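You operate a simulated robot arm through the tools that you are given. There is no shell and no other tool.

Carry out the task below with a simulated robot arm. There is one attempt and no reset: what you move stays moved.

Task
Part the flavours: berry piece on the ramp at the yellow mark, poppy piece centred on its plate and covered.
Fine: the two on the large plate; slide the poppy piece; the cover comes from the small plate and sits down all round; pieces upright; damage nothing. Set down upright: berry cake piece.

Only the result counts: the job must be done as asked and must still hold three seconds after the hand-in. Knocking over, shifting, dropping, spilling or breaking anything else fails it. A push-on lid holds only when it is set on centred and level and pressed home; a screw cap is set on level and turned clockwise until tight.

Robot
A 7-joint arm with a two-finger gripper, fixed in place. Base frame: the origin is at the foot of the arm, x ahead of it, y to its left, z up; the work surface is at about z = 720. Lengths are in mm, angles in rad, forces in N, time in s.
With the tool pointing down near the work surface it reaches from about 380 to 800 mm from the base axis. Its first joint turns from -2.496 to 2.496 rad. Payload 2.45 kg.
The tool frame sits at the grasp point between the pads (the TCP): z along the fingers, y along the line on which they close. The tips reach 26 mm beyond it. Largest opening 96 mm; the body of the gripper starts 69 mm behind the TCP.
Orientation is that of the tool frame in the base frame, as [roll, pitch, yaw] about the fixed x, y, z axes, in that order (R = Rz(yaw) Ry(pitch) Rx(roll)). With the fingers straight down and closing along the base's y, the tool's x points along the base's -x, its y along +y and its z along -z.

Tools
- The arm moves only by the tool nudge_tool. Its arguments are lists of equal length, an entry for each row: "gripper": the finger opening in mm, from 0 to 96; "offset": the shift along the tool's x, y, z in mm, a list of three; "rotation": the turn, a rotation vector about the tool's x, y, z in rad, a list of three. In form: {"gripper": [gripper, ...], "offset": [[x, y, z], ...], "rotation": [[ax, ay, az], ...]}. A call has 1 to 20 rows; each row shifts and turns the commanded pose from where the row before left it, along the tool's axes as they then stand. Each row takes 0.2 s and may step no farther than 50 mm and 0.15 rad from the row before; otherwise, or with a gripper value out of range, the whole call is refused. Where a pose cannot be reached the arm comes as near as it can. A force on the tool above 40 N (or 10 N above the force at the start of the call, whichever is more), or a blocked arm, ends the call early, and 0.2 s more pass. Each finger halts on what it meets, pressing with about 24 N; the grip force reading is that of the motor and also rises with nothing between the fingers. The clock runs only during rows and for 0.2 s after the last one: add rows that do not move to give the fingers time. The reply holds the time, the measured pose of the TCP, the force on the tool along the base axes, the opening and the grip force, in the units named above and with some noise, with the torque about the TCP (base axes, N m) and any sound that the robot's microphone picked up.
- Cameras (640 x 400 px; columns grow to the right, rows downward): "scene" is fixed at [51.2, -499, 1474.6]; the picture's right is [-0.61, -0.80, 0.00], its down [-0.79, 0.61, -0.05] and it looks along [0.04, -0.03, -1.00] (base axes); focal length 214 px, centre (320, 200). "wrist" rides on the gripper at [82, 3, -98] in the tool frame; the picture's right is [-0.04, 1.00, 0.00], its down [-0.73, -0.03, -0.68] and it looks along [-0.68, -0.03, 0.73] (tool axes); focal length 256 px, centre (320, 200). There is no depth. A picture from a camera that has moved, and an enlarged one, comes with that camera's place and axes in the base frame and with its lens.
- capture(camera): a new picture of that camera. The clock stands still meanwhile.
- lift_body(by): slides the trunk up (or, below 0, down) by that many mm; the arm rides with it, the base frame stays. It gives what a move gives, with no picture.
- enlarge(camera, box): a new picture of the part [left, top, right, bottom] of that camera's present view, enlarged. The clock stands still meanwhile.
- hand_in(): hands the job in; it is judged then, once.

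Nothing tells you positions but the pictures and the camera data. Unless the task says otherwise, let go and move clear before handing in.

The tools are called as name(argument=value, ...) on one line, values as JSON. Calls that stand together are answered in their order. nudge_tool: Moves the arm, as the interface text tells. Its arguments: {"type":"object","properties":{"gripper":{"type":"array","items":{"type":"number"}},"offset":{"type":"array","items":{"type":"array","items":{"type":"number"}}},"rotation":{"type":"array","items":{"type":"array","items":{"type":"number"}}}},"required":["gripper","offset","rotation"]} The other tools are called the same way: lift_body (by) slides the trunk up or down; capture (camera) takes a picture; enlarge (camera, box) takes an enlarged picture of a part of a camera's view; hand_in () hands the job in.

At the start:

```text
time: 0.0
position: [487.1, -7.3, 1113.4]
orientation: [3.141, 0.001, 3.141]
contact_force: [-0.6, 0.7, -0.4]
wrist_torque: [-0.01, -0.01, 0.0]
opening: 96.1
grip_force: 0.1
trunk travel left (down, up): [-575.0, 65.0]
```

scene: 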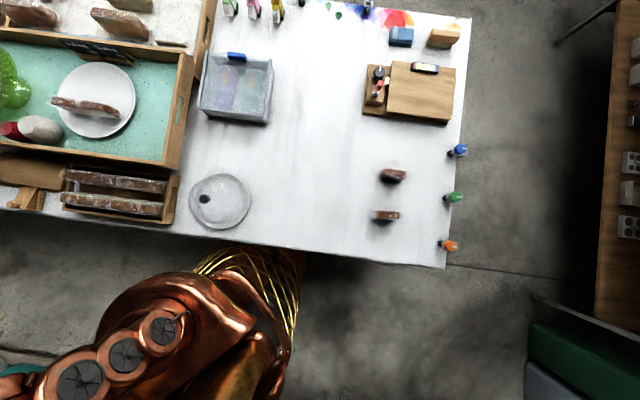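
wrist: 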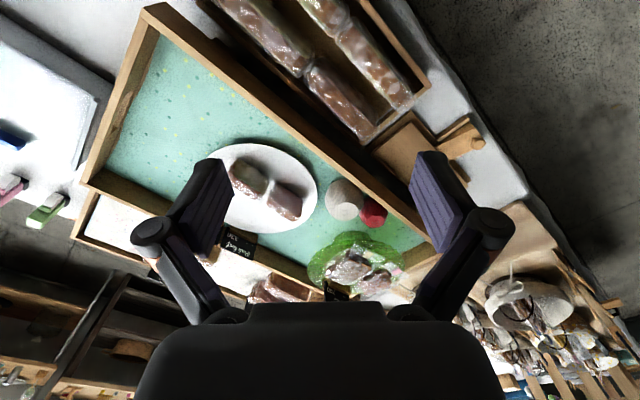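

I see a table with a tray holding a large white plate with two cake pieces, a small plate with a cover (bottom centre of the scene), and other items. I'll enlarge the views to identify the parts before moving.

enlarge(camera="scene", box=[0, 0, 210, 131])

enlarge(camera="scene", box=[0, 120, 260, 282])

enlarge(camera="wrist", box=[160, 100, 480, 300])

enlarge(camera="scene", box=[340, 10, 500, 110])

```text
3.05 times, centred on (105, 66) of scene
camera zoom: at [51.2, -499.0, 1474.6], right [-0.61, -0.8, 0.0], down [-0.79, 0.61, -0.05], along [0.04, -0.03, -1.0], focal length 654 px, centre (975, 610)
```

zoom: 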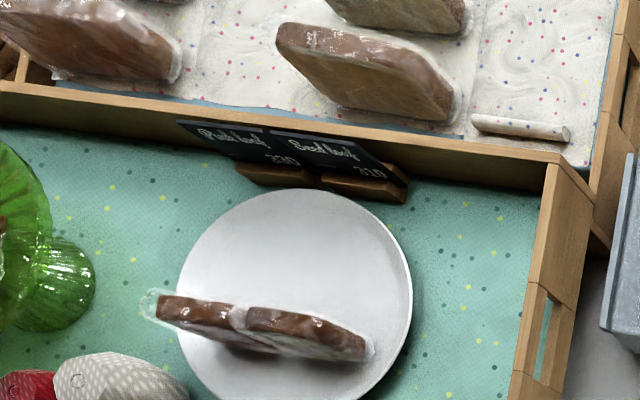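

```text
2.46 times, centred on (130, 201) of scene
camera zoom: at [51.2, -499.0, 1474.6], right [-0.61, -0.8, 0.0], down [-0.79, 0.61, -0.05], along [0.04, -0.03, -1.0], focal length 528 px, centre (788, 198)
```

zoom: 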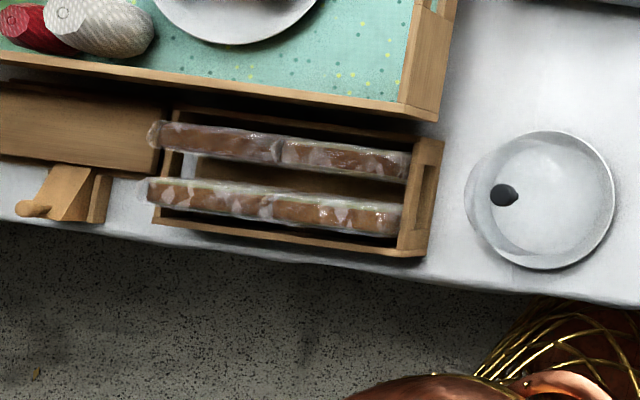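

```text
2.00 times, centred on (320, 200) of wrist
camera zoom: at [406.9, -3.0, 1212.0], right [0.04, 1.0, 0.0], down [0.73, -0.03, 0.68], along [0.68, -0.03, -0.73], focal length 512 px, centre (320, 200)
```

zoom: 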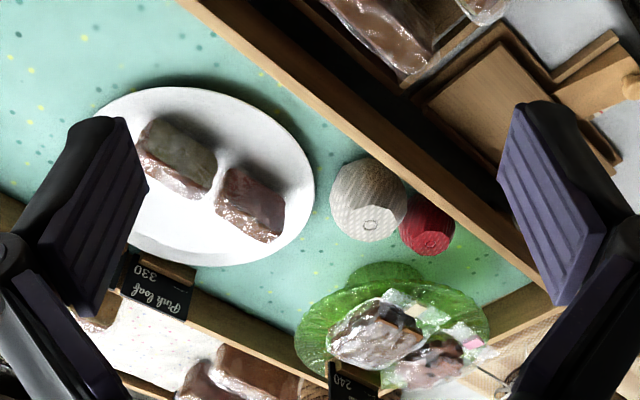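

```text
4.00 times, centred on (420, 60) of scene
camera zoom: at [51.2, -499.0, 1474.6], right [-0.61, -0.8, 0.0], down [-0.79, 0.61, -0.05], along [0.04, -0.03, -1.0], focal length 858 px, centre (-80, 760)
```

zoom: 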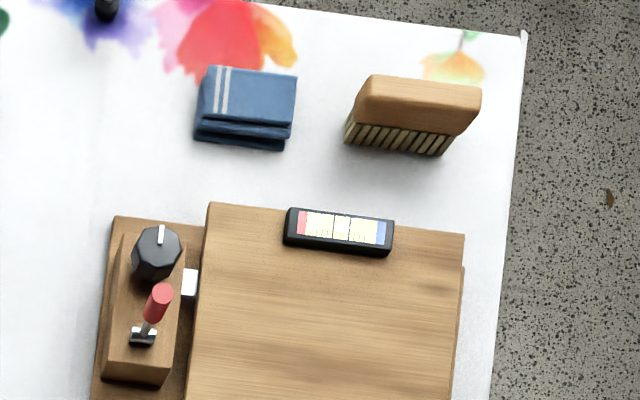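

The two pieces sit on the large plate in a green-lined tray. The glass cover looks to be on the small plate near the table edge, and the ramp may be the wooden thing left of the crate. I'll look closer at each area first.

enlarge(camera="wrist", box=[340, 40, 580, 190])

enlarge(camera="wrist", box=[280, 220, 440, 320])

enlarge(camera="scene", box=[0, 150, 96, 210])

enlarge(camera="scene", box=[170, 160, 266, 220])

enlarge(camera="scene", box=[340, 140, 500, 240])

```text
2.67 times, centred on (460, 115) of wrist
camera zoom: at [406.9, -3.0, 1212.0], right [0.04, 1.0, 0.0], down [0.73, -0.03, 0.68], along [0.68, -0.03, -0.73], focal length 683 px, centre (-53, 427)
```

zoom: 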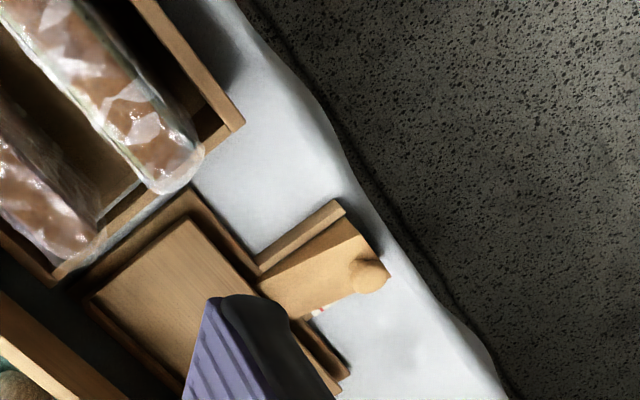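

```text
4.00 times, centred on (360, 270) of wrist
camera zoom: at [406.9, -3.0, 1212.0], right [0.04, 1.0, 0.0], down [0.73, -0.03, 0.68], along [0.68, -0.03, -0.73], focal length 1024 px, centre (160, -80)
```

zoom: 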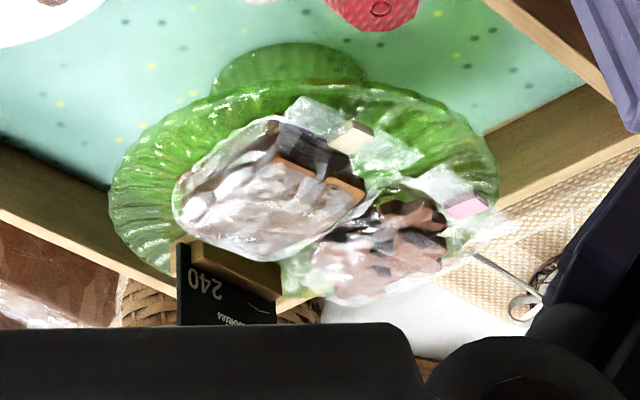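

```text
6.67 times, centred on (48, 180) of scene
camera zoom: at [51.2, -499.0, 1474.6], right [-0.61, -0.8, 0.0], down [-0.79, 0.61, -0.05], along [0.04, -0.03, -1.0], focal length 1430 px, centre (2133, 333)
```

zoom: 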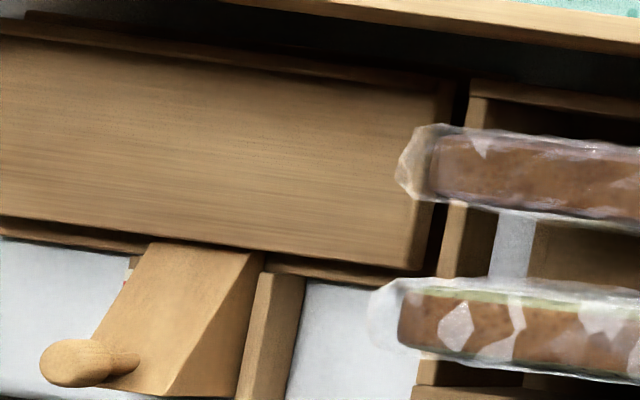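

```text
6.67 times, centred on (218, 190) of scene
camera zoom: at [51.2, -499.0, 1474.6], right [-0.61, -0.8, 0.0], down [-0.79, 0.61, -0.05], along [0.04, -0.03, -1.0], focal length 1430 px, centre (1000, 267)
```

zoom: 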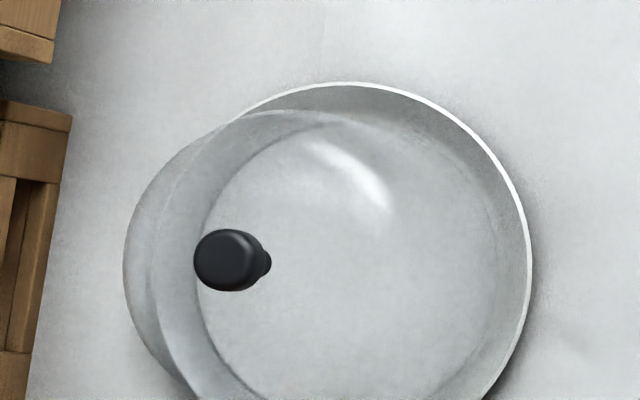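

```text
4.00 times, centred on (420, 190) of scene
camera zoom: at [51.2, -499.0, 1474.6], right [-0.61, -0.8, 0.0], down [-0.79, 0.61, -0.05], along [0.04, -0.03, -1.0], focal length 858 px, centre (-80, 240)
```

zoom: 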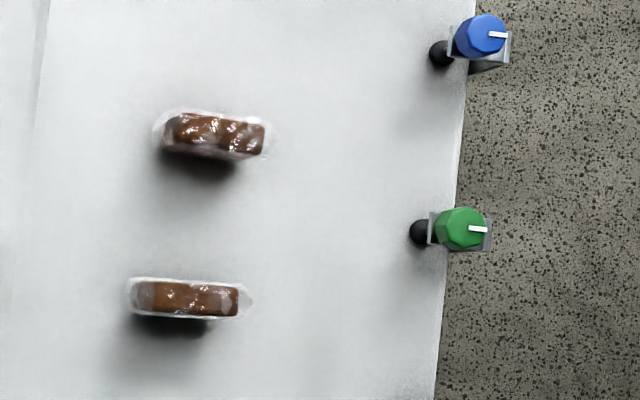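

The wooden board left of the crate may be the ramp. I'll move the arm high up and sideways so the wrist camera can see it and the rest of the table.

nudge_tool(gripper=[96, 96, 96, 96, 96, 96], offset=[[20, 40, 0], [20, 40, 0], [20, 40, 0], [20, 40, 0], [20, 40, 0], [0, 0, 0]], rotation=[[0, 0, 0], [0, 0, 0], [0, 0, 0], [0, 0, 0], [0, 0, 0], [0, 0, 0]])

capture(camera="wrist")

```text
time: 1.4
position: [389.7, 194.1, 1113.5]
orientation: [3.14, 0.001, -3.141]
contact_force: [-0.3, -0.2, 1.4]
wrist_torque: [0.0, 0.01, 0.03]
opening: 96.1
grip_force: 0.0
trunk travel left (down, up): [-575.0, 65.0]
```

```text
taken
camera wrist: at [307.6, 199.0, 1212.2], right [0.04, 1.0, 0.0], down [0.73, -0.03, 0.68], along [0.68, -0.03, -0.73], focal length 256 px, centre (320, 200)
```

wrist: 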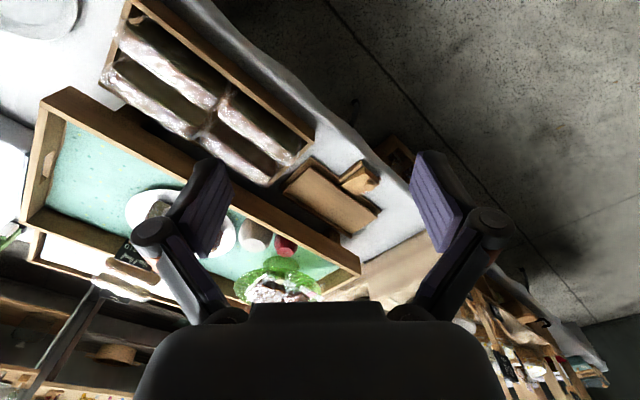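

enlarge(camera="wrist", box=[240, 110, 432, 230])

enlarge(camera="wrist", box=[0, 0, 320, 200])

enlarge(camera="wrist", box=[400, 220, 640, 370])

```text
3.33 times, centred on (336, 170) of wrist
camera zoom: at [307.6, 199.0, 1212.2], right [0.04, 1.0, 0.0], down [0.73, -0.03, 0.68], along [0.68, -0.03, -0.73], focal length 853 px, centre (267, 300)
```

zoom: 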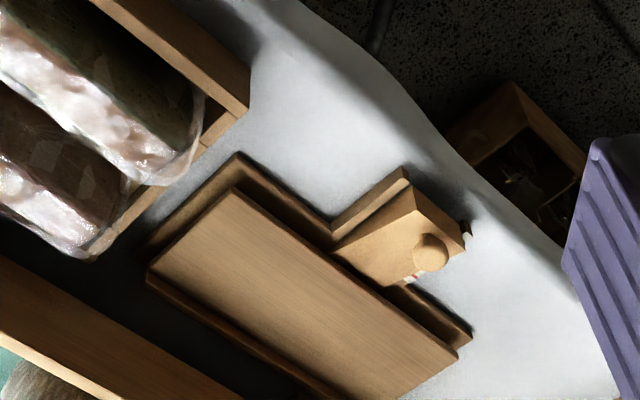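

```text
2.00 times, centred on (160, 100) of wrist
camera zoom: at [307.6, 199.0, 1212.2], right [0.04, 1.0, 0.0], down [0.73, -0.03, 0.68], along [0.68, -0.03, -0.73], focal length 512 px, centre (640, 400)
```

zoom: 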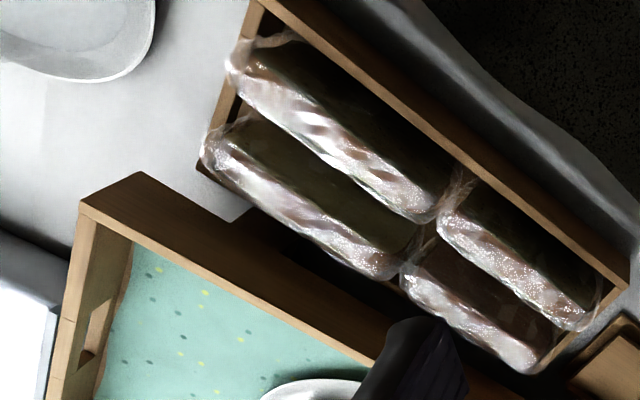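

```text
2.67 times, centred on (520, 295) of wrist
camera zoom: at [307.6, 199.0, 1212.2], right [0.04, 1.0, 0.0], down [0.73, -0.03, 0.68], along [0.68, -0.03, -0.73], focal length 683 px, centre (-213, -53)
```

zoom: 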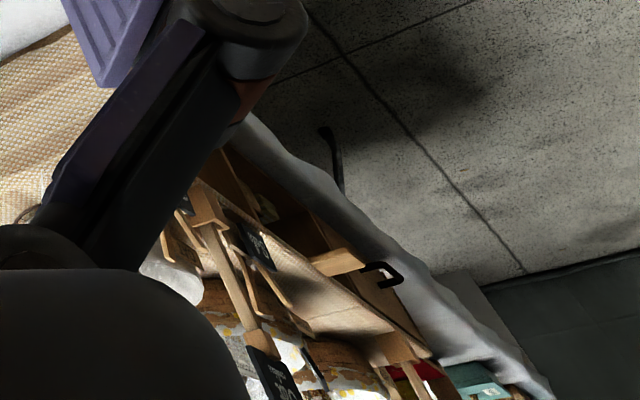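

nudge_tool(gripper=[96, 96, 96, 96, 96, 96, 96], offset=[[-25, 12, 20], [-25, 12, 20], [-25, 12, 20], [-25, 12, 20], [-25, 12, 20], [-25, 12, 20], [0, 0, 0]], rotation=[[0, 0, 0], [0, 0, 0], [0, 0, 0], [0, 0, 0], [0, 0, 0], [0, 0, 0], [0, 0, 0]])

capture(camera="wrist")

enlarge(camera="wrist", box=[220, 80, 476, 240])

```text
time: 3.0
position: [540.5, 264.4, 995.8]
orientation: [-3.141, 0.001, 3.141]
contact_force: [0.0, -0.4, 0.5]
wrist_torque: [0.02, 0.01, 0.03]
opening: 95.9
grip_force: 0.2
trunk travel left (down, up): [-575.0, 65.0]
```

```text
taken
camera wrist: at [458.7, 268.4, 1093.3], right [0.04, 1.0, 0.0], down [0.73, -0.03, 0.68], along [0.68, -0.03, -0.73], focal length 256 px, centre (320, 200)
```

wrist: 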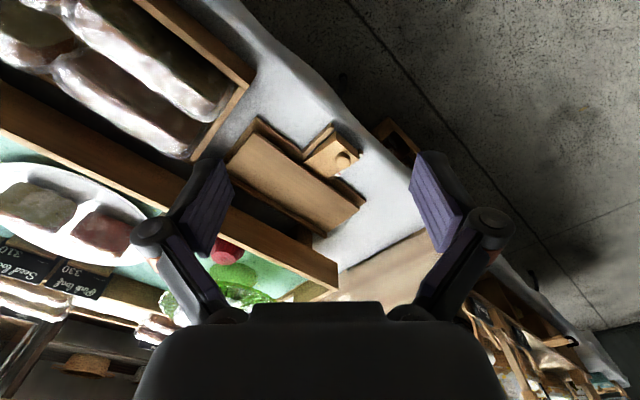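

```text
2.50 times, centred on (348, 160) of wrist
camera zoom: at [458.7, 268.4, 1093.3], right [0.04, 1.0, 0.0], down [0.73, -0.03, 0.68], along [0.68, -0.03, -0.73], focal length 640 px, centre (250, 300)
```

zoom: 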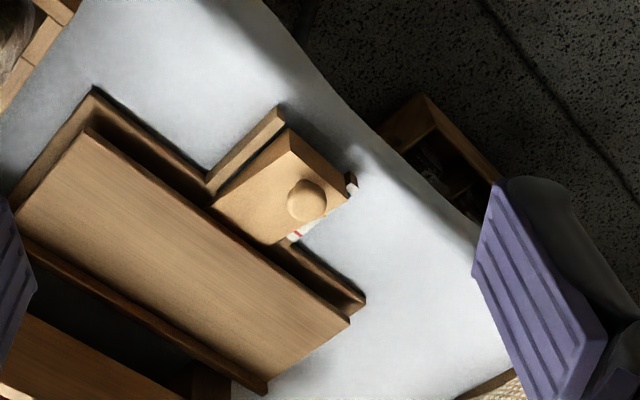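

The small board device has a wedge with a ball knob and a coloured strip at its side. I'll go closer to read the marks.

nudge_tool(gripper=[96, 96, 96, 96, 96], offset=[[-20, 5, 35], [-20, 5, 35], [-20, 5, 35], [-20, 5, 35], [0, 0, 0]], rotation=[[0, 0, 0], [0, 0, 0], [0, 0, 0], [0, 0, 0], [0, 0, 0]])

capture(camera="wrist")

enlarge(camera="wrist", box=[220, 40, 476, 200])

```text
time: 4.2
position: [616.8, 285.6, 854.5]
orientation: [3.141, 0.0, -3.14]
contact_force: [0.1, -0.4, -0.6]
wrist_torque: [0.0, -0.03, -0.03]
opening: 96.3
grip_force: 0.1
trunk travel left (down, up): [-575.0, 65.0]
```

```text
taken
camera wrist: at [536.5, 289.4, 951.9], right [0.04, 1.0, 0.0], down [0.73, -0.03, 0.68], along [0.68, -0.03, -0.73], focal length 256 px, centre (320, 200)
```

wrist: 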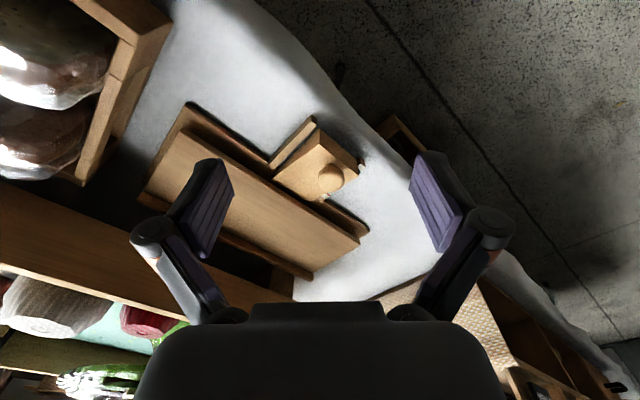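

```text
2.50 times, centred on (348, 120) of wrist
camera zoom: at [536.5, 289.4, 951.9], right [0.04, 1.0, 0.0], down [0.73, -0.03, 0.68], along [0.68, -0.03, -0.73], focal length 640 px, centre (250, 400)
```

zoom: 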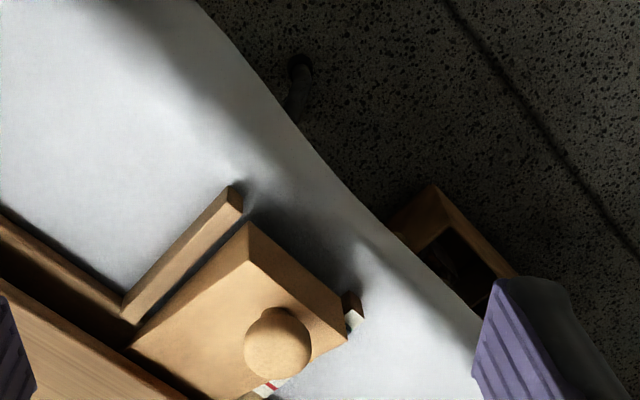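

The wedge seems to slide in a channel beside a coloured strip, which would set the board's tilt. I'll turn the wrist camera to look from the other side and read the marks.

nudge_tool(gripper=[96, 96, 96, 96, 96, 96, 96, 96, 96, 96, 96, 96], offset=[[0, 0, -4], [0, 0, -4], [0, 0, -4], [0, 0, -4], [0, 0, -4], [0, 0, 0], [0, 0, 0], [0, 0, 0], [0, 0, 0], [0, 0, 0], [0, 0, 0], [0, 0, 0]], rotation=[[0, 0, 0.143], [0, 0, 0.143], [0, 0, 0.143], [0, 0, 0.143], [0, 0, 0.143], [0, 0, 0.143], [0, 0, 0.143], [0, 0, 0.143], [0, 0, 0.143], [0, 0, 0.143], [0, 0, 0.143], [0, 0, 0]])

capture(camera="wrist")

```text
time: 6.8
position: [618.2, 284.2, 873.4]
orientation: [3.141, 0.0, 1.568]
contact_force: [0.5, 0.5, 0.2]
wrist_torque: [0.02, -0.03, 0.03]
opening: 96.2
grip_force: 0.0
trunk travel left (down, up): [-575.0, 65.0]
```

```text
taken
camera wrist: at [622.2, 367.1, 972.4], right [1.0, -0.04, 0.0], down [-0.03, -0.73, 0.68], along [-0.03, -0.68, -0.73], focal length 256 px, centre (320, 200)
```

wrist: 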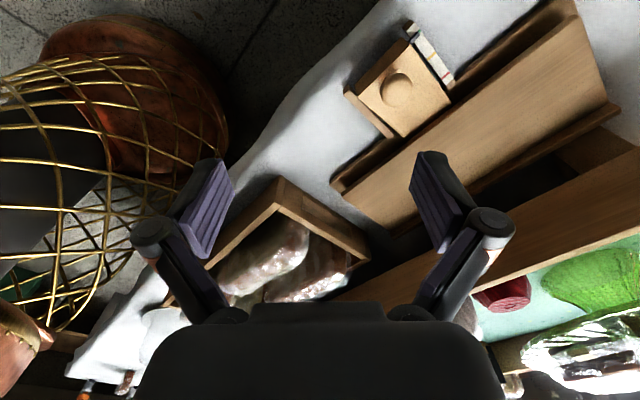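

enlarge(camera="wrist", box=[330, 0, 490, 100])

enlarge(camera="wrist", box=[320, 0, 640, 200])

```text
4.00 times, centred on (410, 50) of wrist
camera zoom: at [622.2, 367.1, 972.4], right [1.0, -0.04, 0.0], down [-0.03, -0.73, 0.68], along [-0.03, -0.68, -0.73], focal length 1024 px, centre (-40, 800)
```

zoom: 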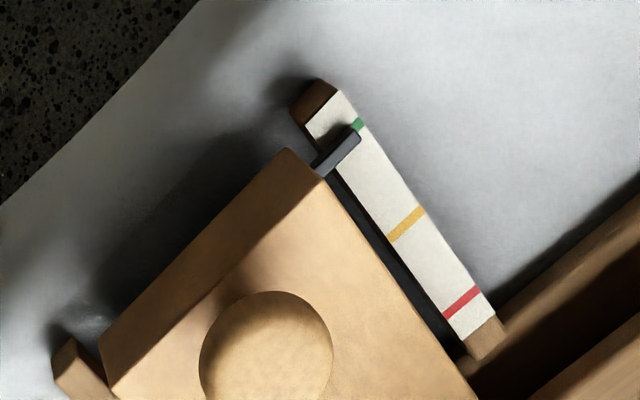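

```text
2.00 times, centred on (480, 100) of wrist
camera zoom: at [622.2, 367.1, 972.4], right [1.0, -0.04, 0.0], down [-0.03, -0.73, 0.68], along [-0.03, -0.68, -0.73], focal length 512 px, centre (0, 400)
```

zoom: 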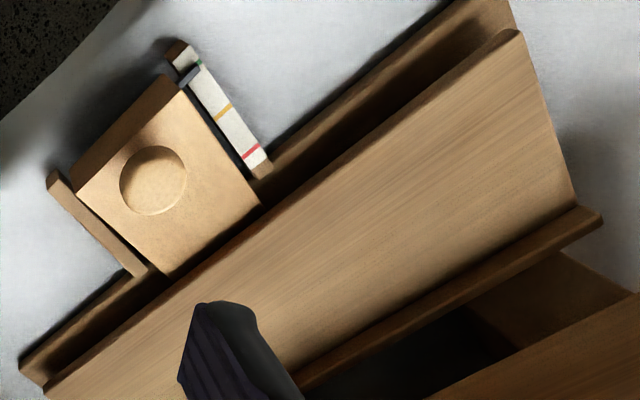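

The index on the wedge points at green now; the scale runs green, yellow, red, so the wedge has to be pushed in by about 22 mm to reach yellow. Next I'll turn back and look closely at the two pieces on the large plate.

nudge_tool(gripper=[96, 96, 96, 96, 96, 96, 96, 96, 96, 96, 96, 96], offset=[[0, 0, -12], [0, 0, -12], [0, 0, -12], [0, 0, -12], [0, 0, -12], [0, 0, -12], [0, 0, -12], [0, 0, -12], [0, 0, -12], [0, 0, -12], [0, 0, -12], [0, 0, 0]], rotation=[[0, 0, -0.143], [0, 0, -0.143], [0, 0, -0.143], [0, 0, -0.143], [0, 0, -0.143], [0, 0, -0.143], [0, 0, -0.143], [0, 0, -0.143], [0, 0, -0.143], [0, 0, -0.143], [0, 0, -0.143], [0, 0, 0]])

nudge_tool(gripper=[96, 96, 96, 96, 96, 96, 96, 96, 96, 96, 96], offset=[[3, -40, 0], [3, -40, 0], [3, -40, 0], [3, -40, 0], [3, -40, 0], [3, -40, 0], [3, -40, 0], [3, -40, 0], [3, -40, 0], [3, -40, 0], [0, 0, 0]], rotation=[[0, 0, 0], [0, 0, 0], [0, 0, 0], [0, 0, 0], [0, 0, 0], [0, 0, 0], [0, 0, 0], [0, 0, 0], [0, 0, 0], [0, 0, 0], [0, 0, 0]])

capture(camera="wrist")

```text
time: 9.4
position: [618.3, 286.4, 1005.1]
orientation: [-3.142, -0.002, -3.139]
contact_force: [0.3, 0.5, 0.8]
wrist_torque: [-0.04, 0.0, 0.01]
opening: 96.0
grip_force: 0.0
trunk travel left (down, up): [-575.0, 65.0]
```

```text
time: 11.8
position: [589.2, -114.8, 1003.8]
orientation: [3.141, 0.0, -3.142]
contact_force: [0.0, -0.2, -0.4]
wrist_torque: [-0.01, 0.0, -0.02]
opening: 95.9
grip_force: 0.1
trunk travel left (down, up): [-575.0, 65.0]
```

```text
taken
camera wrist: at [507.7, -110.8, 1102.2], right [0.04, 1.0, 0.0], down [0.73, -0.03, 0.68], along [0.68, -0.03, -0.73], focal length 256 px, centre (320, 200)
```

wrist: 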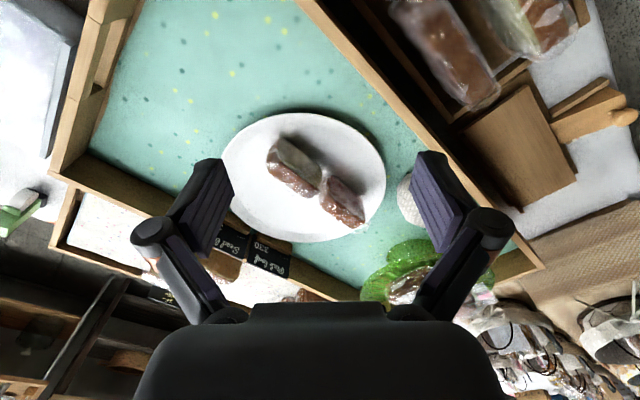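

enlarge(camera="wrist", box=[224, 110, 384, 210])

enlarge(camera="wrist", box=[200, 90, 424, 250])

enlarge(camera="scene", box=[40, 55, 152, 125])

```text
4.00 times, centred on (304, 160) of wrist
camera zoom: at [507.7, -110.8, 1102.2], right [0.04, 1.0, 0.0], down [0.73, -0.03, 0.68], along [0.68, -0.03, -0.73], focal length 1024 px, centre (384, 360)
```

zoom: 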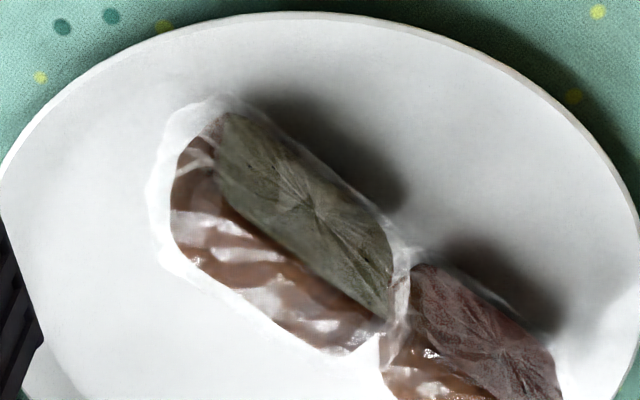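

```text
2.50 times, centred on (312, 170) of wrist
camera zoom: at [507.7, -110.8, 1102.2], right [0.04, 1.0, 0.0], down [0.73, -0.03, 0.68], along [0.68, -0.03, -0.73], focal length 640 px, centre (340, 275)
```

zoom: 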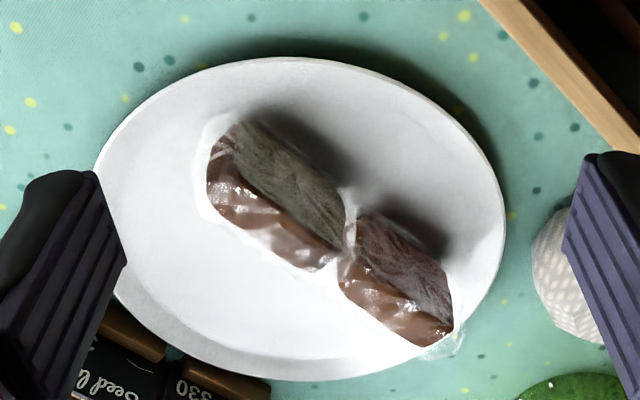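

```text
5.71 times, centred on (96, 90) of scene
camera zoom: at [51.2, -499.0, 1474.6], right [-0.61, -0.8, 0.0], down [-0.79, 0.61, -0.05], along [0.04, -0.03, -1.0], focal length 1226 px, centre (1600, 829)
```

zoom: 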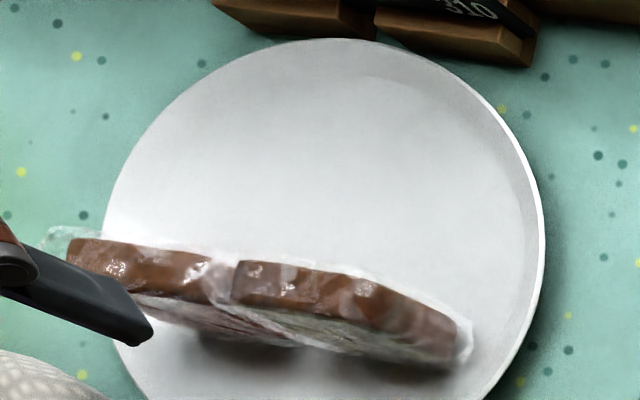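

Two wrapped slices stand end to end: the grey-green faced one should be poppy, the pinkish one berry. I'll turn square to their faces for a closer look.

nudge_tool(gripper=[96, 96, 96, 96, 96, 96, 96, 96, 96], offset=[[-28, 17, 32], [-28, 17, 32], [0, 0, 0], [0, 0, 0], [0, 0, 0], [0, 0, 0], [0, 0, 0], [0, 0, 0], [0, 0, 0]], rotation=[[0, 0, 0], [0, 0, 0], [0, 0, 0.131], [0, 0, 0.131], [0, 0, 0.131], [0, 0, 0.131], [0, 0, 0.131], [0, 0, 0.13], [0, 0, 0]])

capture(camera="wrist")

enlarge(camera="wrist", box=[192, 50, 448, 210])

```text
time: 13.8
position: [643.7, -80.9, 941.2]
orientation: [3.141, 0.0, 2.357]
contact_force: [0.4, 0.1, 0.7]
wrist_torque: [0.01, -0.01, 0.04]
opening: 96.0
grip_force: 0.1
trunk travel left (down, up): [-575.0, 65.0]
```

```text
taken
camera wrist: at [589.8, -20.0, 1039.4], right [0.74, 0.68, 0.0], down [0.5, -0.54, 0.68], along [0.46, -0.5, -0.73], focal length 256 px, centre (320, 200)
```

wrist: 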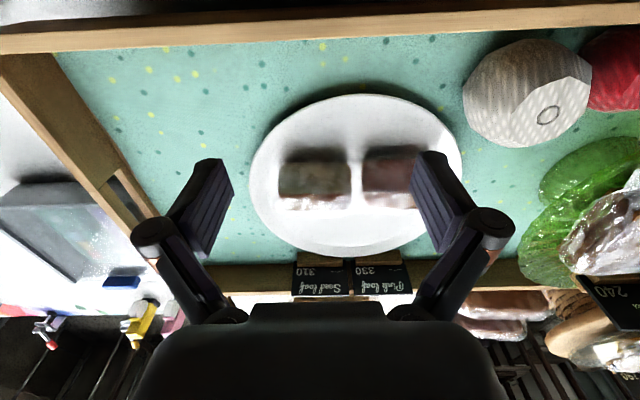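

```text
2.50 times, centred on (320, 130) of wrist
camera zoom: at [589.8, -20.0, 1039.4], right [0.74, 0.68, 0.0], down [0.5, -0.54, 0.68], along [0.46, -0.5, -0.73], focal length 640 px, centre (320, 375)
```

zoom: 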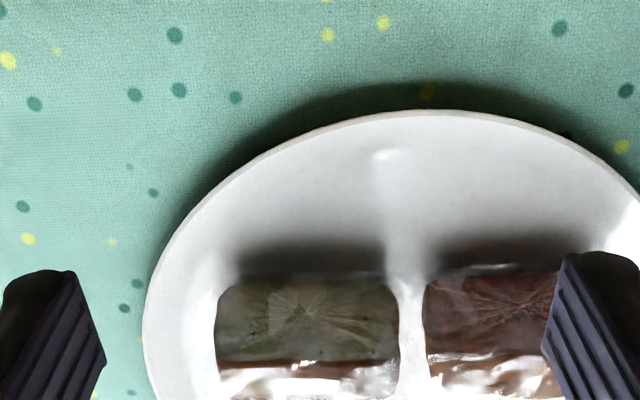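

The plate centre comes out near (768, −147, 803). The pieces are about 82 mm long, 24 mm thick and 50 mm tall, lying along the 45° direction. Next I'll look at the cover on the small plate.

nudge_tool(gripper=[96, 96, 96, 96, 96, 96, 96, 96, 96, 96, 96, 96, 96, 96], offset=[[0, 0, -10], [0, 0, -10], [0, 0, -10], [0, 0, -10], [0, 0, -10], [0, 0, -10], [9, -38, 6], [9, -38, 6], [9, -38, 6], [9, -38, 6], [9, -38, 6], [9, -38, 6], [7, -36, 4], [0, 0, 0]], rotation=[[0, 0, 0.131], [0, 0, 0.131], [0, 0, 0.131], [0, 0, 0.131], [0, 0, 0.131], [0, 0, 0.131], [0, 0, 0], [0, 0, 0], [0, 0, 0], [0, 0, 0], [0, 0, 0], [0, 0, 0], [0, 0, 0], [0, 0, 0]])

capture(camera="wrist")

```text
time: 16.8
position: [378.6, -20.1, 960.4]
orientation: [3.141, 0.0, 1.571]
contact_force: [-0.6, 0.3, 0.5]
wrist_torque: [-0.01, -0.01, -0.02]
opening: 96.1
grip_force: 0.0
trunk travel left (down, up): [-575.0, 65.0]
```

```text
taken
camera wrist: at [382.5, 62.3, 1058.6], right [1.0, -0.04, 0.0], down [-0.03, -0.73, 0.68], along [-0.03, -0.68, -0.73], focal length 256 px, centre (320, 200)
```

wrist: 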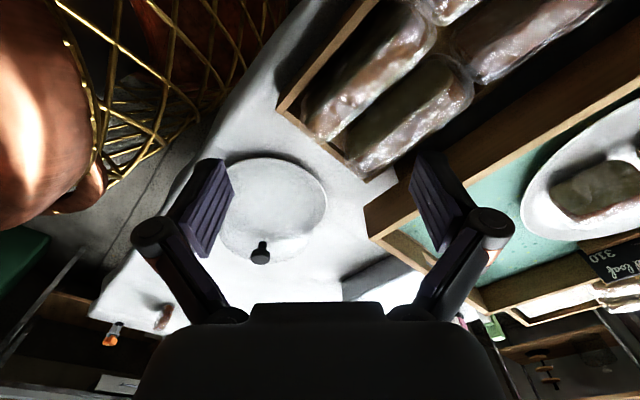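

enlarge(camera="wrist", box=[190, 140, 350, 290])

enlarge(camera="scene", box=[170, 160, 266, 240])

```text
2.67 times, centred on (270, 215) of wrist
camera zoom: at [382.5, 62.3, 1058.6], right [1.0, -0.04, 0.0], down [-0.03, -0.73, 0.68], along [-0.03, -0.68, -0.73], focal length 683 px, centre (453, 160)
```

zoom: 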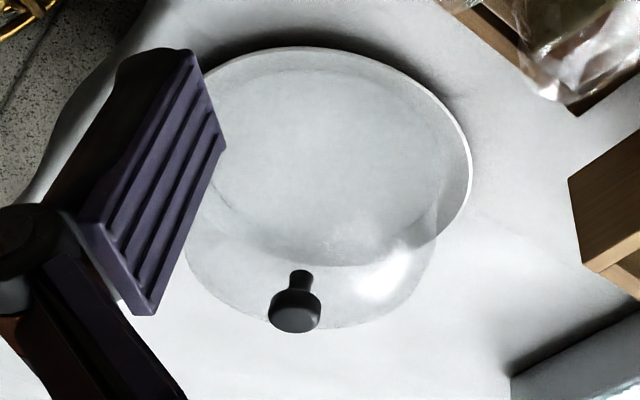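

```text
5.00 times, centred on (218, 200) of scene
camera zoom: at [51.2, -499.0, 1474.6], right [-0.61, -0.8, 0.0], down [-0.79, 0.61, -0.05], along [0.04, -0.03, -1.0], focal length 1072 px, centre (830, 200)
```

zoom: 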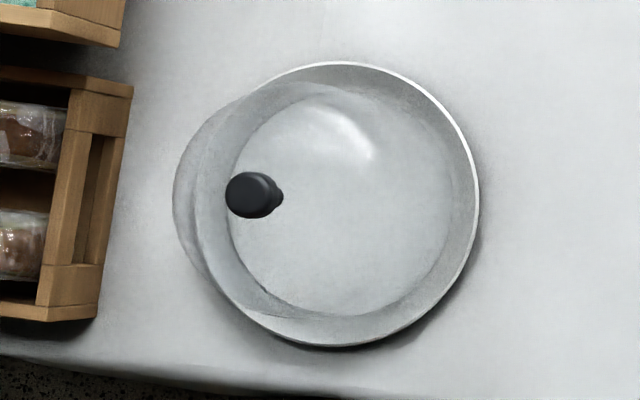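

The knob on the cover is near (285, −247) with its top at about z 844. I'll set the ramp first, approaching with closed fingers behind the wedge's outer face, near (663, 309).

nudge_tool(gripper=[96, 96, 96, 96, 96, 96, 60, 40, 20, 0, 0, 0, 0, 0, 0, 0, 0], offset=[[0, 0, 0], [0, 0, 0], [0, 0, 0], [0, 0, 0], [0, 0, 0], [0, 0, 0], [8.4, 43.2, 6], [8.4, 43.2, 6], [8.4, 43.2, 6], [8.4, 43.2, 6], [8.4, 43.2, 6], [8.4, 43.2, 6], [8.4, 43.2, 6], [8.4, 43.2, 6], [8.4, 43.2, 6], [8.4, 43.2, 6], [0, 0, 0]], rotation=[[0, 0, -0.131], [0, 0, -0.131], [0, 0, -0.131], [0, 0, -0.131], [0, 0, -0.131], [0, 0, -0.131], [0, 0, 0], [0, 0, 0], [0, 0, 0], [0, 0, 0], [0, 0, 0], [0, 0, 0], [0, 0, 0], [0, 0, 0], [0, 0, 0], [0, 0, 0], [0, 0, 0]])

capture(camera="wrist")

```text
time: 20.4
position: [628.7, 344.3, 901.3]
orientation: [-3.141, -0.001, 2.354]
contact_force: [0.3, 0.8, 0.2]
wrist_torque: [-0.01, 0.0, 0.01]
opening: 0.0
grip_force: 24.1
trunk travel left (down, up): [-575.0, 65.0]
```

```text
taken
camera wrist: at [573.8, 405.9, 998.7], right [0.74, 0.68, 0.0], down [0.5, -0.54, 0.68], along [0.46, -0.5, -0.73], focal length 256 px, centre (320, 200)
```

wrist: 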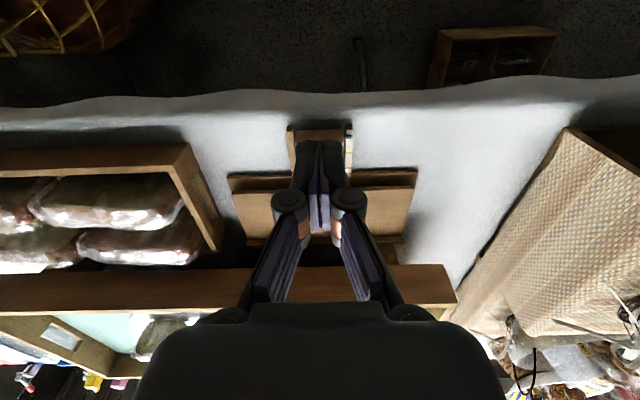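

enlarge(camera="wrist", box=[240, 100, 400, 200])

```text
4.00 times, centred on (320, 150) of wrist
camera zoom: at [573.8, 405.9, 998.7], right [0.74, 0.68, 0.0], down [0.5, -0.54, 0.68], along [0.46, -0.5, -0.73], focal length 1024 px, centre (320, 400)
```

zoom: 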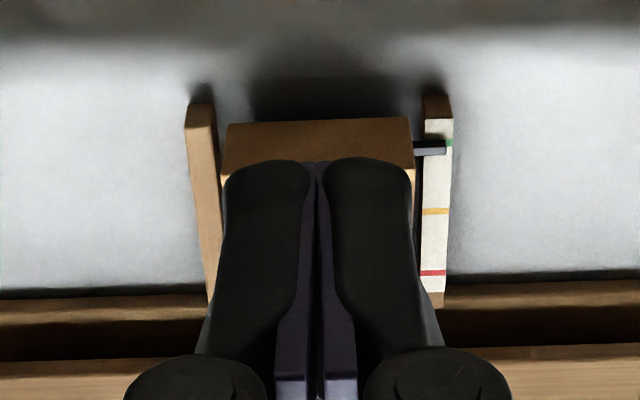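

The view is squared up: the wedge's outer face is near (671, 298) and its ball knob near (676, 294, 775). I'll grip the knob lightly from above, which lets me shift the wedge accurately both ways.

nudge_tool(gripper=[56, 56, 56, 56, 56, 56], offset=[[-34, -1, 0], [-34.7, -0.8, 0], [0, 0, 30], [0, 0, 20], [0, 0, 0], [0, 0, 0]], rotation=[[0, 0, 0], [0, 0, 0], [0, 0, 0], [0, 0, 0], [0, 0, 0], [0, 0, 0]])

enlarge(camera="wrist", box=[200, 60, 440, 210])

enlarge(camera="scene", box=[0, 150, 96, 210])

```text
time: 21.8
position: [674.3, 294.1, 851.8]
orientation: [-3.141, 0.001, 2.357]
contact_force: [-0.5, -1.0, 0.1]
wrist_torque: [0.0, 0.02, 0.0]
opening: 55.9
grip_force: 0.1
trunk travel left (down, up): [-575.0, 65.0]
```

```text
2.67 times, centred on (320, 135) of wrist
camera zoom: at [619.5, 356.1, 949.9], right [0.73, 0.68, 0.0], down [0.5, -0.54, 0.68], along [0.46, -0.5, -0.73], focal length 683 px, centre (320, 373)
```

zoom: 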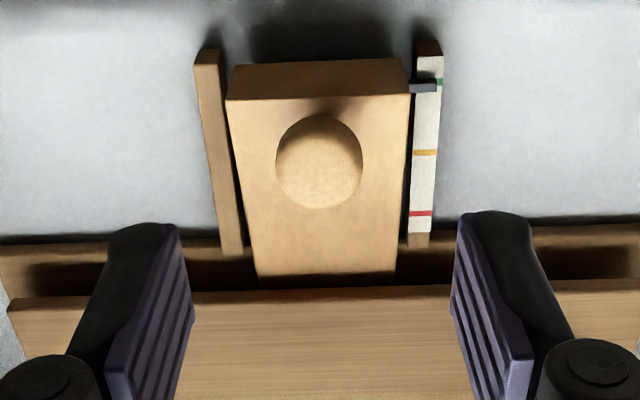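

```text
6.67 times, centred on (48, 180) of scene
camera zoom: at [51.2, -499.0, 1474.6], right [-0.61, -0.8, 0.0], down [-0.79, 0.61, -0.05], along [0.04, -0.03, -1.0], focal length 1430 px, centre (2133, 333)
```

zoom: 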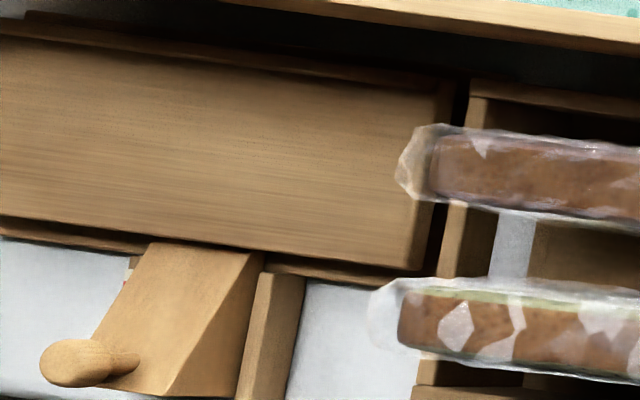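

The knob sits right between the fingers with the index at green; yellow is about 22 mm further in. I'll go down, close on the knob and slide it in.

nudge_tool(gripper=[56, 56, 56, 56, 56, 40, 24, 20, 20, 20, 20], offset=[[-2.3, 1.5, 20], [0, 0, 20], [0, 0, 15], [0, 0, 14], [0, 0, 0], [0, 0, 0], [0, 0, 0], [0, 0, 0], [0, 0, 0], [0, 0, 0], [0, 0, 0]], rotation=[[0, 0, 0], [0, 0, 0], [0, 0, 0], [0, 0, 0], [0, 0, 0], [0, 0, 0], [0, 0, 0], [0, 0, 0], [0, 0, 0], [0, 0, 0], [0, 0, 0]])

enlarge(camera="wrist", box=[200, 60, 440, 210])

```text
time: 24.2
position: [675.9, 293.7, 782.3]
orientation: [-3.14, 0.0, 2.357]
contact_force: [-15.6, -14.7, 2.0]
wrist_torque: [-0.43, 0.44, 0.19]
opening: 50.8
grip_force: 44.6
trunk travel left (down, up): [-575.0, 65.0]
```

```text
2.67 times, centred on (320, 135) of wrist
camera zoom: at [621.2, 354.2, 880.7], right [0.74, 0.68, 0.0], down [0.5, -0.54, 0.68], along [0.46, -0.5, -0.73], focal length 683 px, centre (320, 373)
```

zoom: 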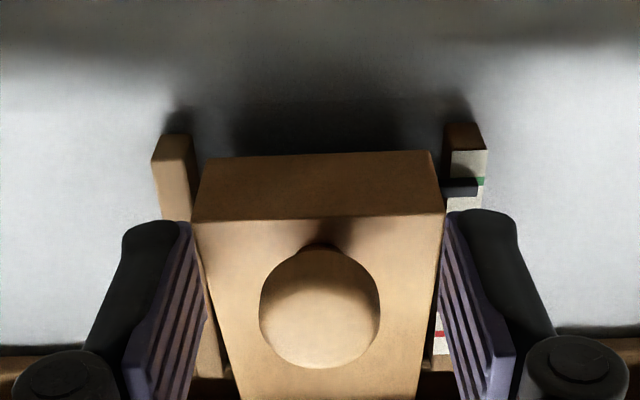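

The fingertips met the wedge body rather than the knob, so the top of the wedge is a bit higher than I took it. I'll open, rise a little and close on the knob again.

nudge_tool(gripper=[56, 56, 56, 56, 56, 40, 24, 16, 16, 16], offset=[[0, 0, 0], [0, 0, 0], [0, 0, -5], [0, 0, -5], [0, 0, 0], [0, 0, 0], [0, 0, 0], [0, 0, 0], [0, 0, 0], [0, 0, 0]], rotation=[[0, 0, 0], [0, 0, 0], [0, 0, 0], [0, 0, 0], [0, 0, 0], [0, 0, 0], [0, 0, 0], [0, 0, 0], [0, 0, 0], [0, 0, 0]])

enlarge(camera="wrist", box=[200, 60, 440, 210])

```text
time: 26.4
position: [676.3, 294.0, 792.7]
orientation: [3.141, 0.0, 2.357]
contact_force: [-3.5, -3.2, 1.5]
wrist_torque: [-0.06, 0.06, 0.0]
opening: 22.9
grip_force: 45.0
trunk travel left (down, up): [-575.0, 65.0]
```

```text
2.67 times, centred on (320, 135) of wrist
camera zoom: at [620.7, 354.5, 890.2], right [0.74, 0.68, 0.0], down [0.5, -0.54, 0.68], along [0.46, -0.5, -0.73], focal length 683 px, centre (320, 373)
```

zoom: 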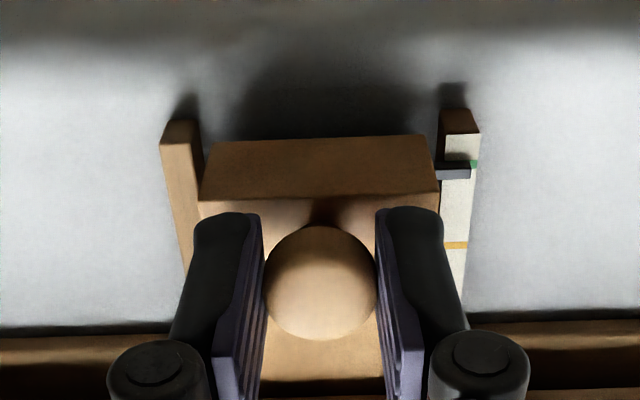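

I have the knob now (opening 23 mm), with the index at green. Sliding it 22 mm towards the board.

nudge_tool(gripper=[16, 16, 16, 16, 16, 16, 16, 16, 16, 16], offset=[[-2.2, 0, 0], [-2.5, 0, 0], [-2.5, 0, 0], [-2.5, 0, 0], [-2.5, 0, 0], [-2.5, 0, 0], [-2.5, 0, 0], [-2.5, 0, 0], [-2.2, 0, 0], [0, 0, 0]], rotation=[[0, 0, 0], [0, 0, 0], [0, 0, 0], [0, 0, 0], [0, 0, 0], [0, 0, 0], [0, 0, 0], [0, 0, 0], [0, 0, 0], [0, 0, 0]])

enlarge(camera="wrist", box=[200, 60, 440, 210])

enlarge(camera="wrist", box=[340, 80, 404, 120])

```text
time: 28.6
position: [691.0, 279.6, 792.6]
orientation: [-3.14, 0.001, 2.356]
contact_force: [-10.4, -9.6, -16.0]
wrist_torque: [-0.12, 0.25, -0.08]
opening: 23.0
grip_force: 45.5
trunk travel left (down, up): [-575.0, 65.0]
```

```text
2.67 times, centred on (320, 135) of wrist
camera zoom: at [636.7, 338.7, 890.2], right [0.74, 0.68, 0.0], down [0.5, -0.54, 0.68], along [0.46, -0.5, -0.73], focal length 683 px, centre (320, 373)
```

zoom: 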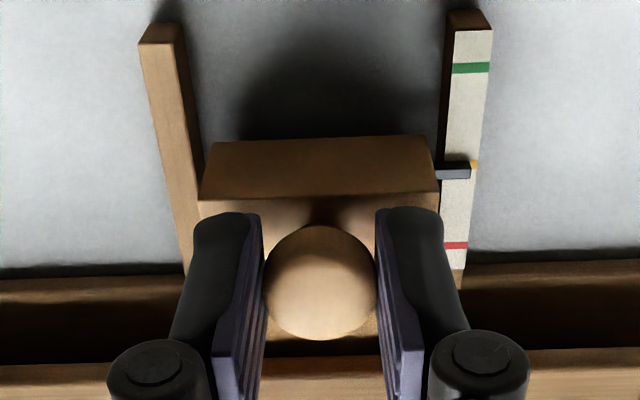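

```text
10.00 times, centred on (372, 100) of wrist
camera zoom: at [636.7, 338.7, 890.2], right [0.74, 0.68, 0.0], down [0.5, -0.54, 0.68], along [0.46, -0.5, -0.73], focal length 2560 px, centre (-200, 1200)
```

zoom: 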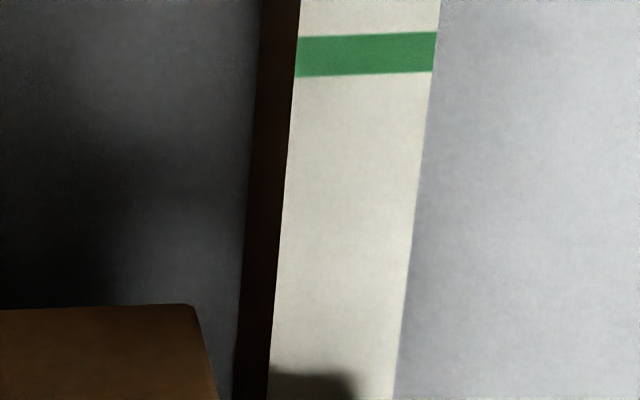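

enlarge(camera="wrist", box=[350, 105, 398, 135])

enlarge(camera="wrist", box=[340, 60, 420, 170])

```text
13.33 times, centred on (374, 120) of wrist
camera zoom: at [636.7, 338.7, 890.2], right [0.74, 0.68, 0.0], down [0.5, -0.54, 0.68], along [0.46, -0.5, -0.73], focal length 3413 px, centre (-400, 1267)
```

zoom: 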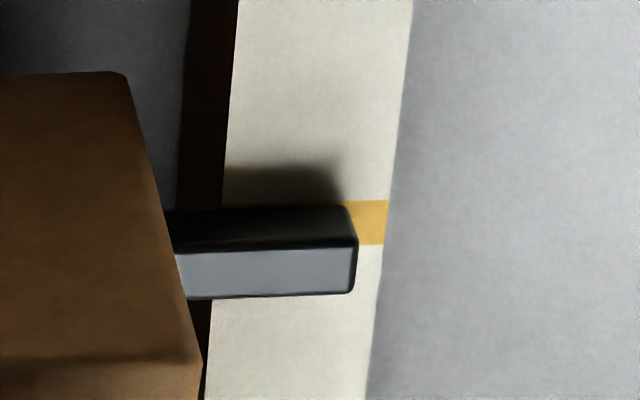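

```text
3.64 times, centred on (380, 115) of wrist
camera zoom: at [636.7, 338.7, 890.2], right [0.74, 0.68, 0.0], down [0.5, -0.54, 0.68], along [0.46, -0.5, -0.73], focal length 931 px, centre (102, 509)
```

zoom: 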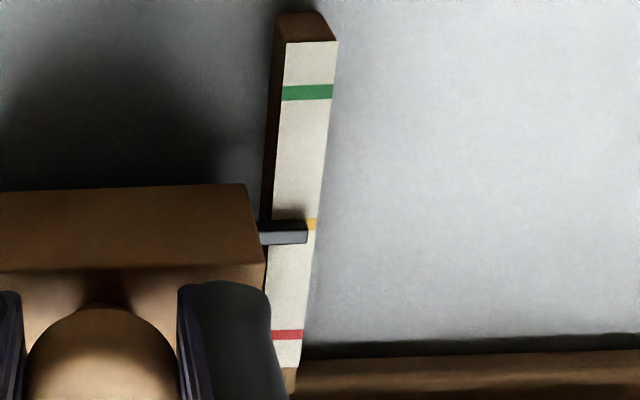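

The index now lines up with the yellow mark within about half a millimetre. I'll open, rise straight up and check that it stays.

nudge_tool(gripper=[30, 40, 50, 50, 50, 50, 50], offset=[[0, 0, 0], [0, 0, 0], [0, 0, 0], [0, 0, -20], [0, 0, -20], [0, 0, -20], [0, 0, 0]], rotation=[[0, 0, 0], [0, 0, 0], [0, 0, 0], [0, 0, 0], [0, 0, 0], [0, 0, 0], [0, 0, 0]])

capture(camera="wrist")

enlarge(camera="wrist", box=[330, 60, 410, 110])

enlarge(camera="wrist", box=[160, 40, 480, 240])

```text
time: 30.2
position: [692.0, 279.1, 853.1]
orientation: [3.141, 0.001, 2.355]
contact_force: [-0.1, 0.0, -0.3]
wrist_torque: [-0.02, 0.01, -0.02]
opening: 50.0
grip_force: 0.0
trunk travel left (down, up): [-575.0, 65.0]
```

```text
taken
camera wrist: at [636.8, 339.8, 950.3], right [0.73, 0.68, 0.0], down [0.5, -0.54, 0.68], along [0.46, -0.5, -0.73], focal length 256 px, centre (320, 200)
```

wrist: 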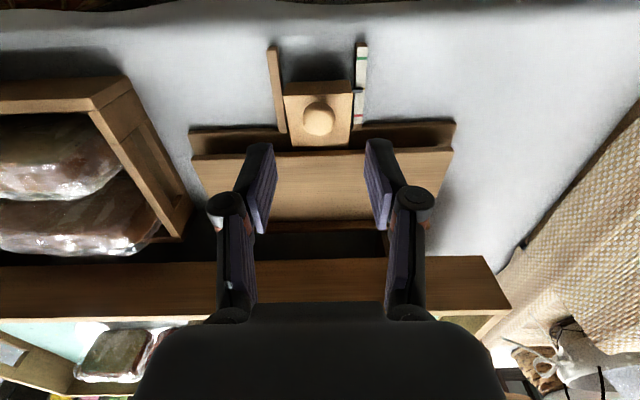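

```text
8.00 times, centred on (370, 85) of wrist
camera zoom: at [636.8, 339.8, 950.3], right [0.73, 0.68, 0.0], down [0.5, -0.54, 0.68], along [0.46, -0.5, -0.73], focal length 2048 px, centre (-80, 1120)
```

zoom: 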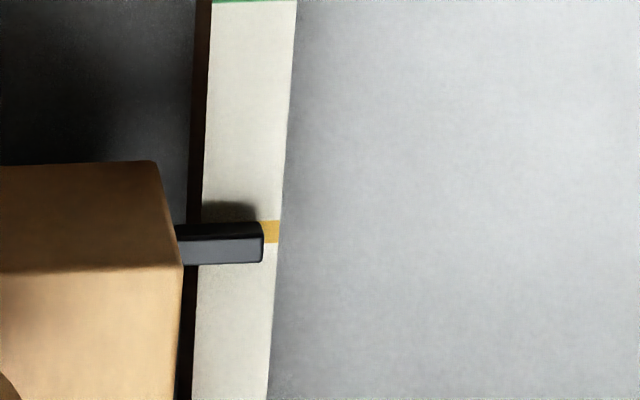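

```text
2.00 times, centred on (320, 140) of wrist
camera zoom: at [636.8, 339.8, 950.3], right [0.73, 0.68, 0.0], down [0.5, -0.54, 0.68], along [0.46, -0.5, -0.73], focal length 512 px, centre (320, 320)
```

zoom: 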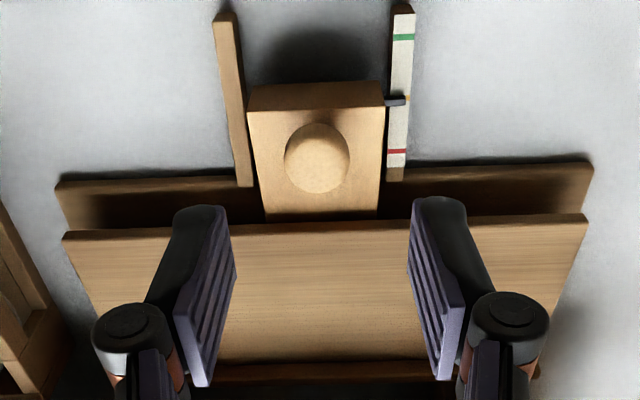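

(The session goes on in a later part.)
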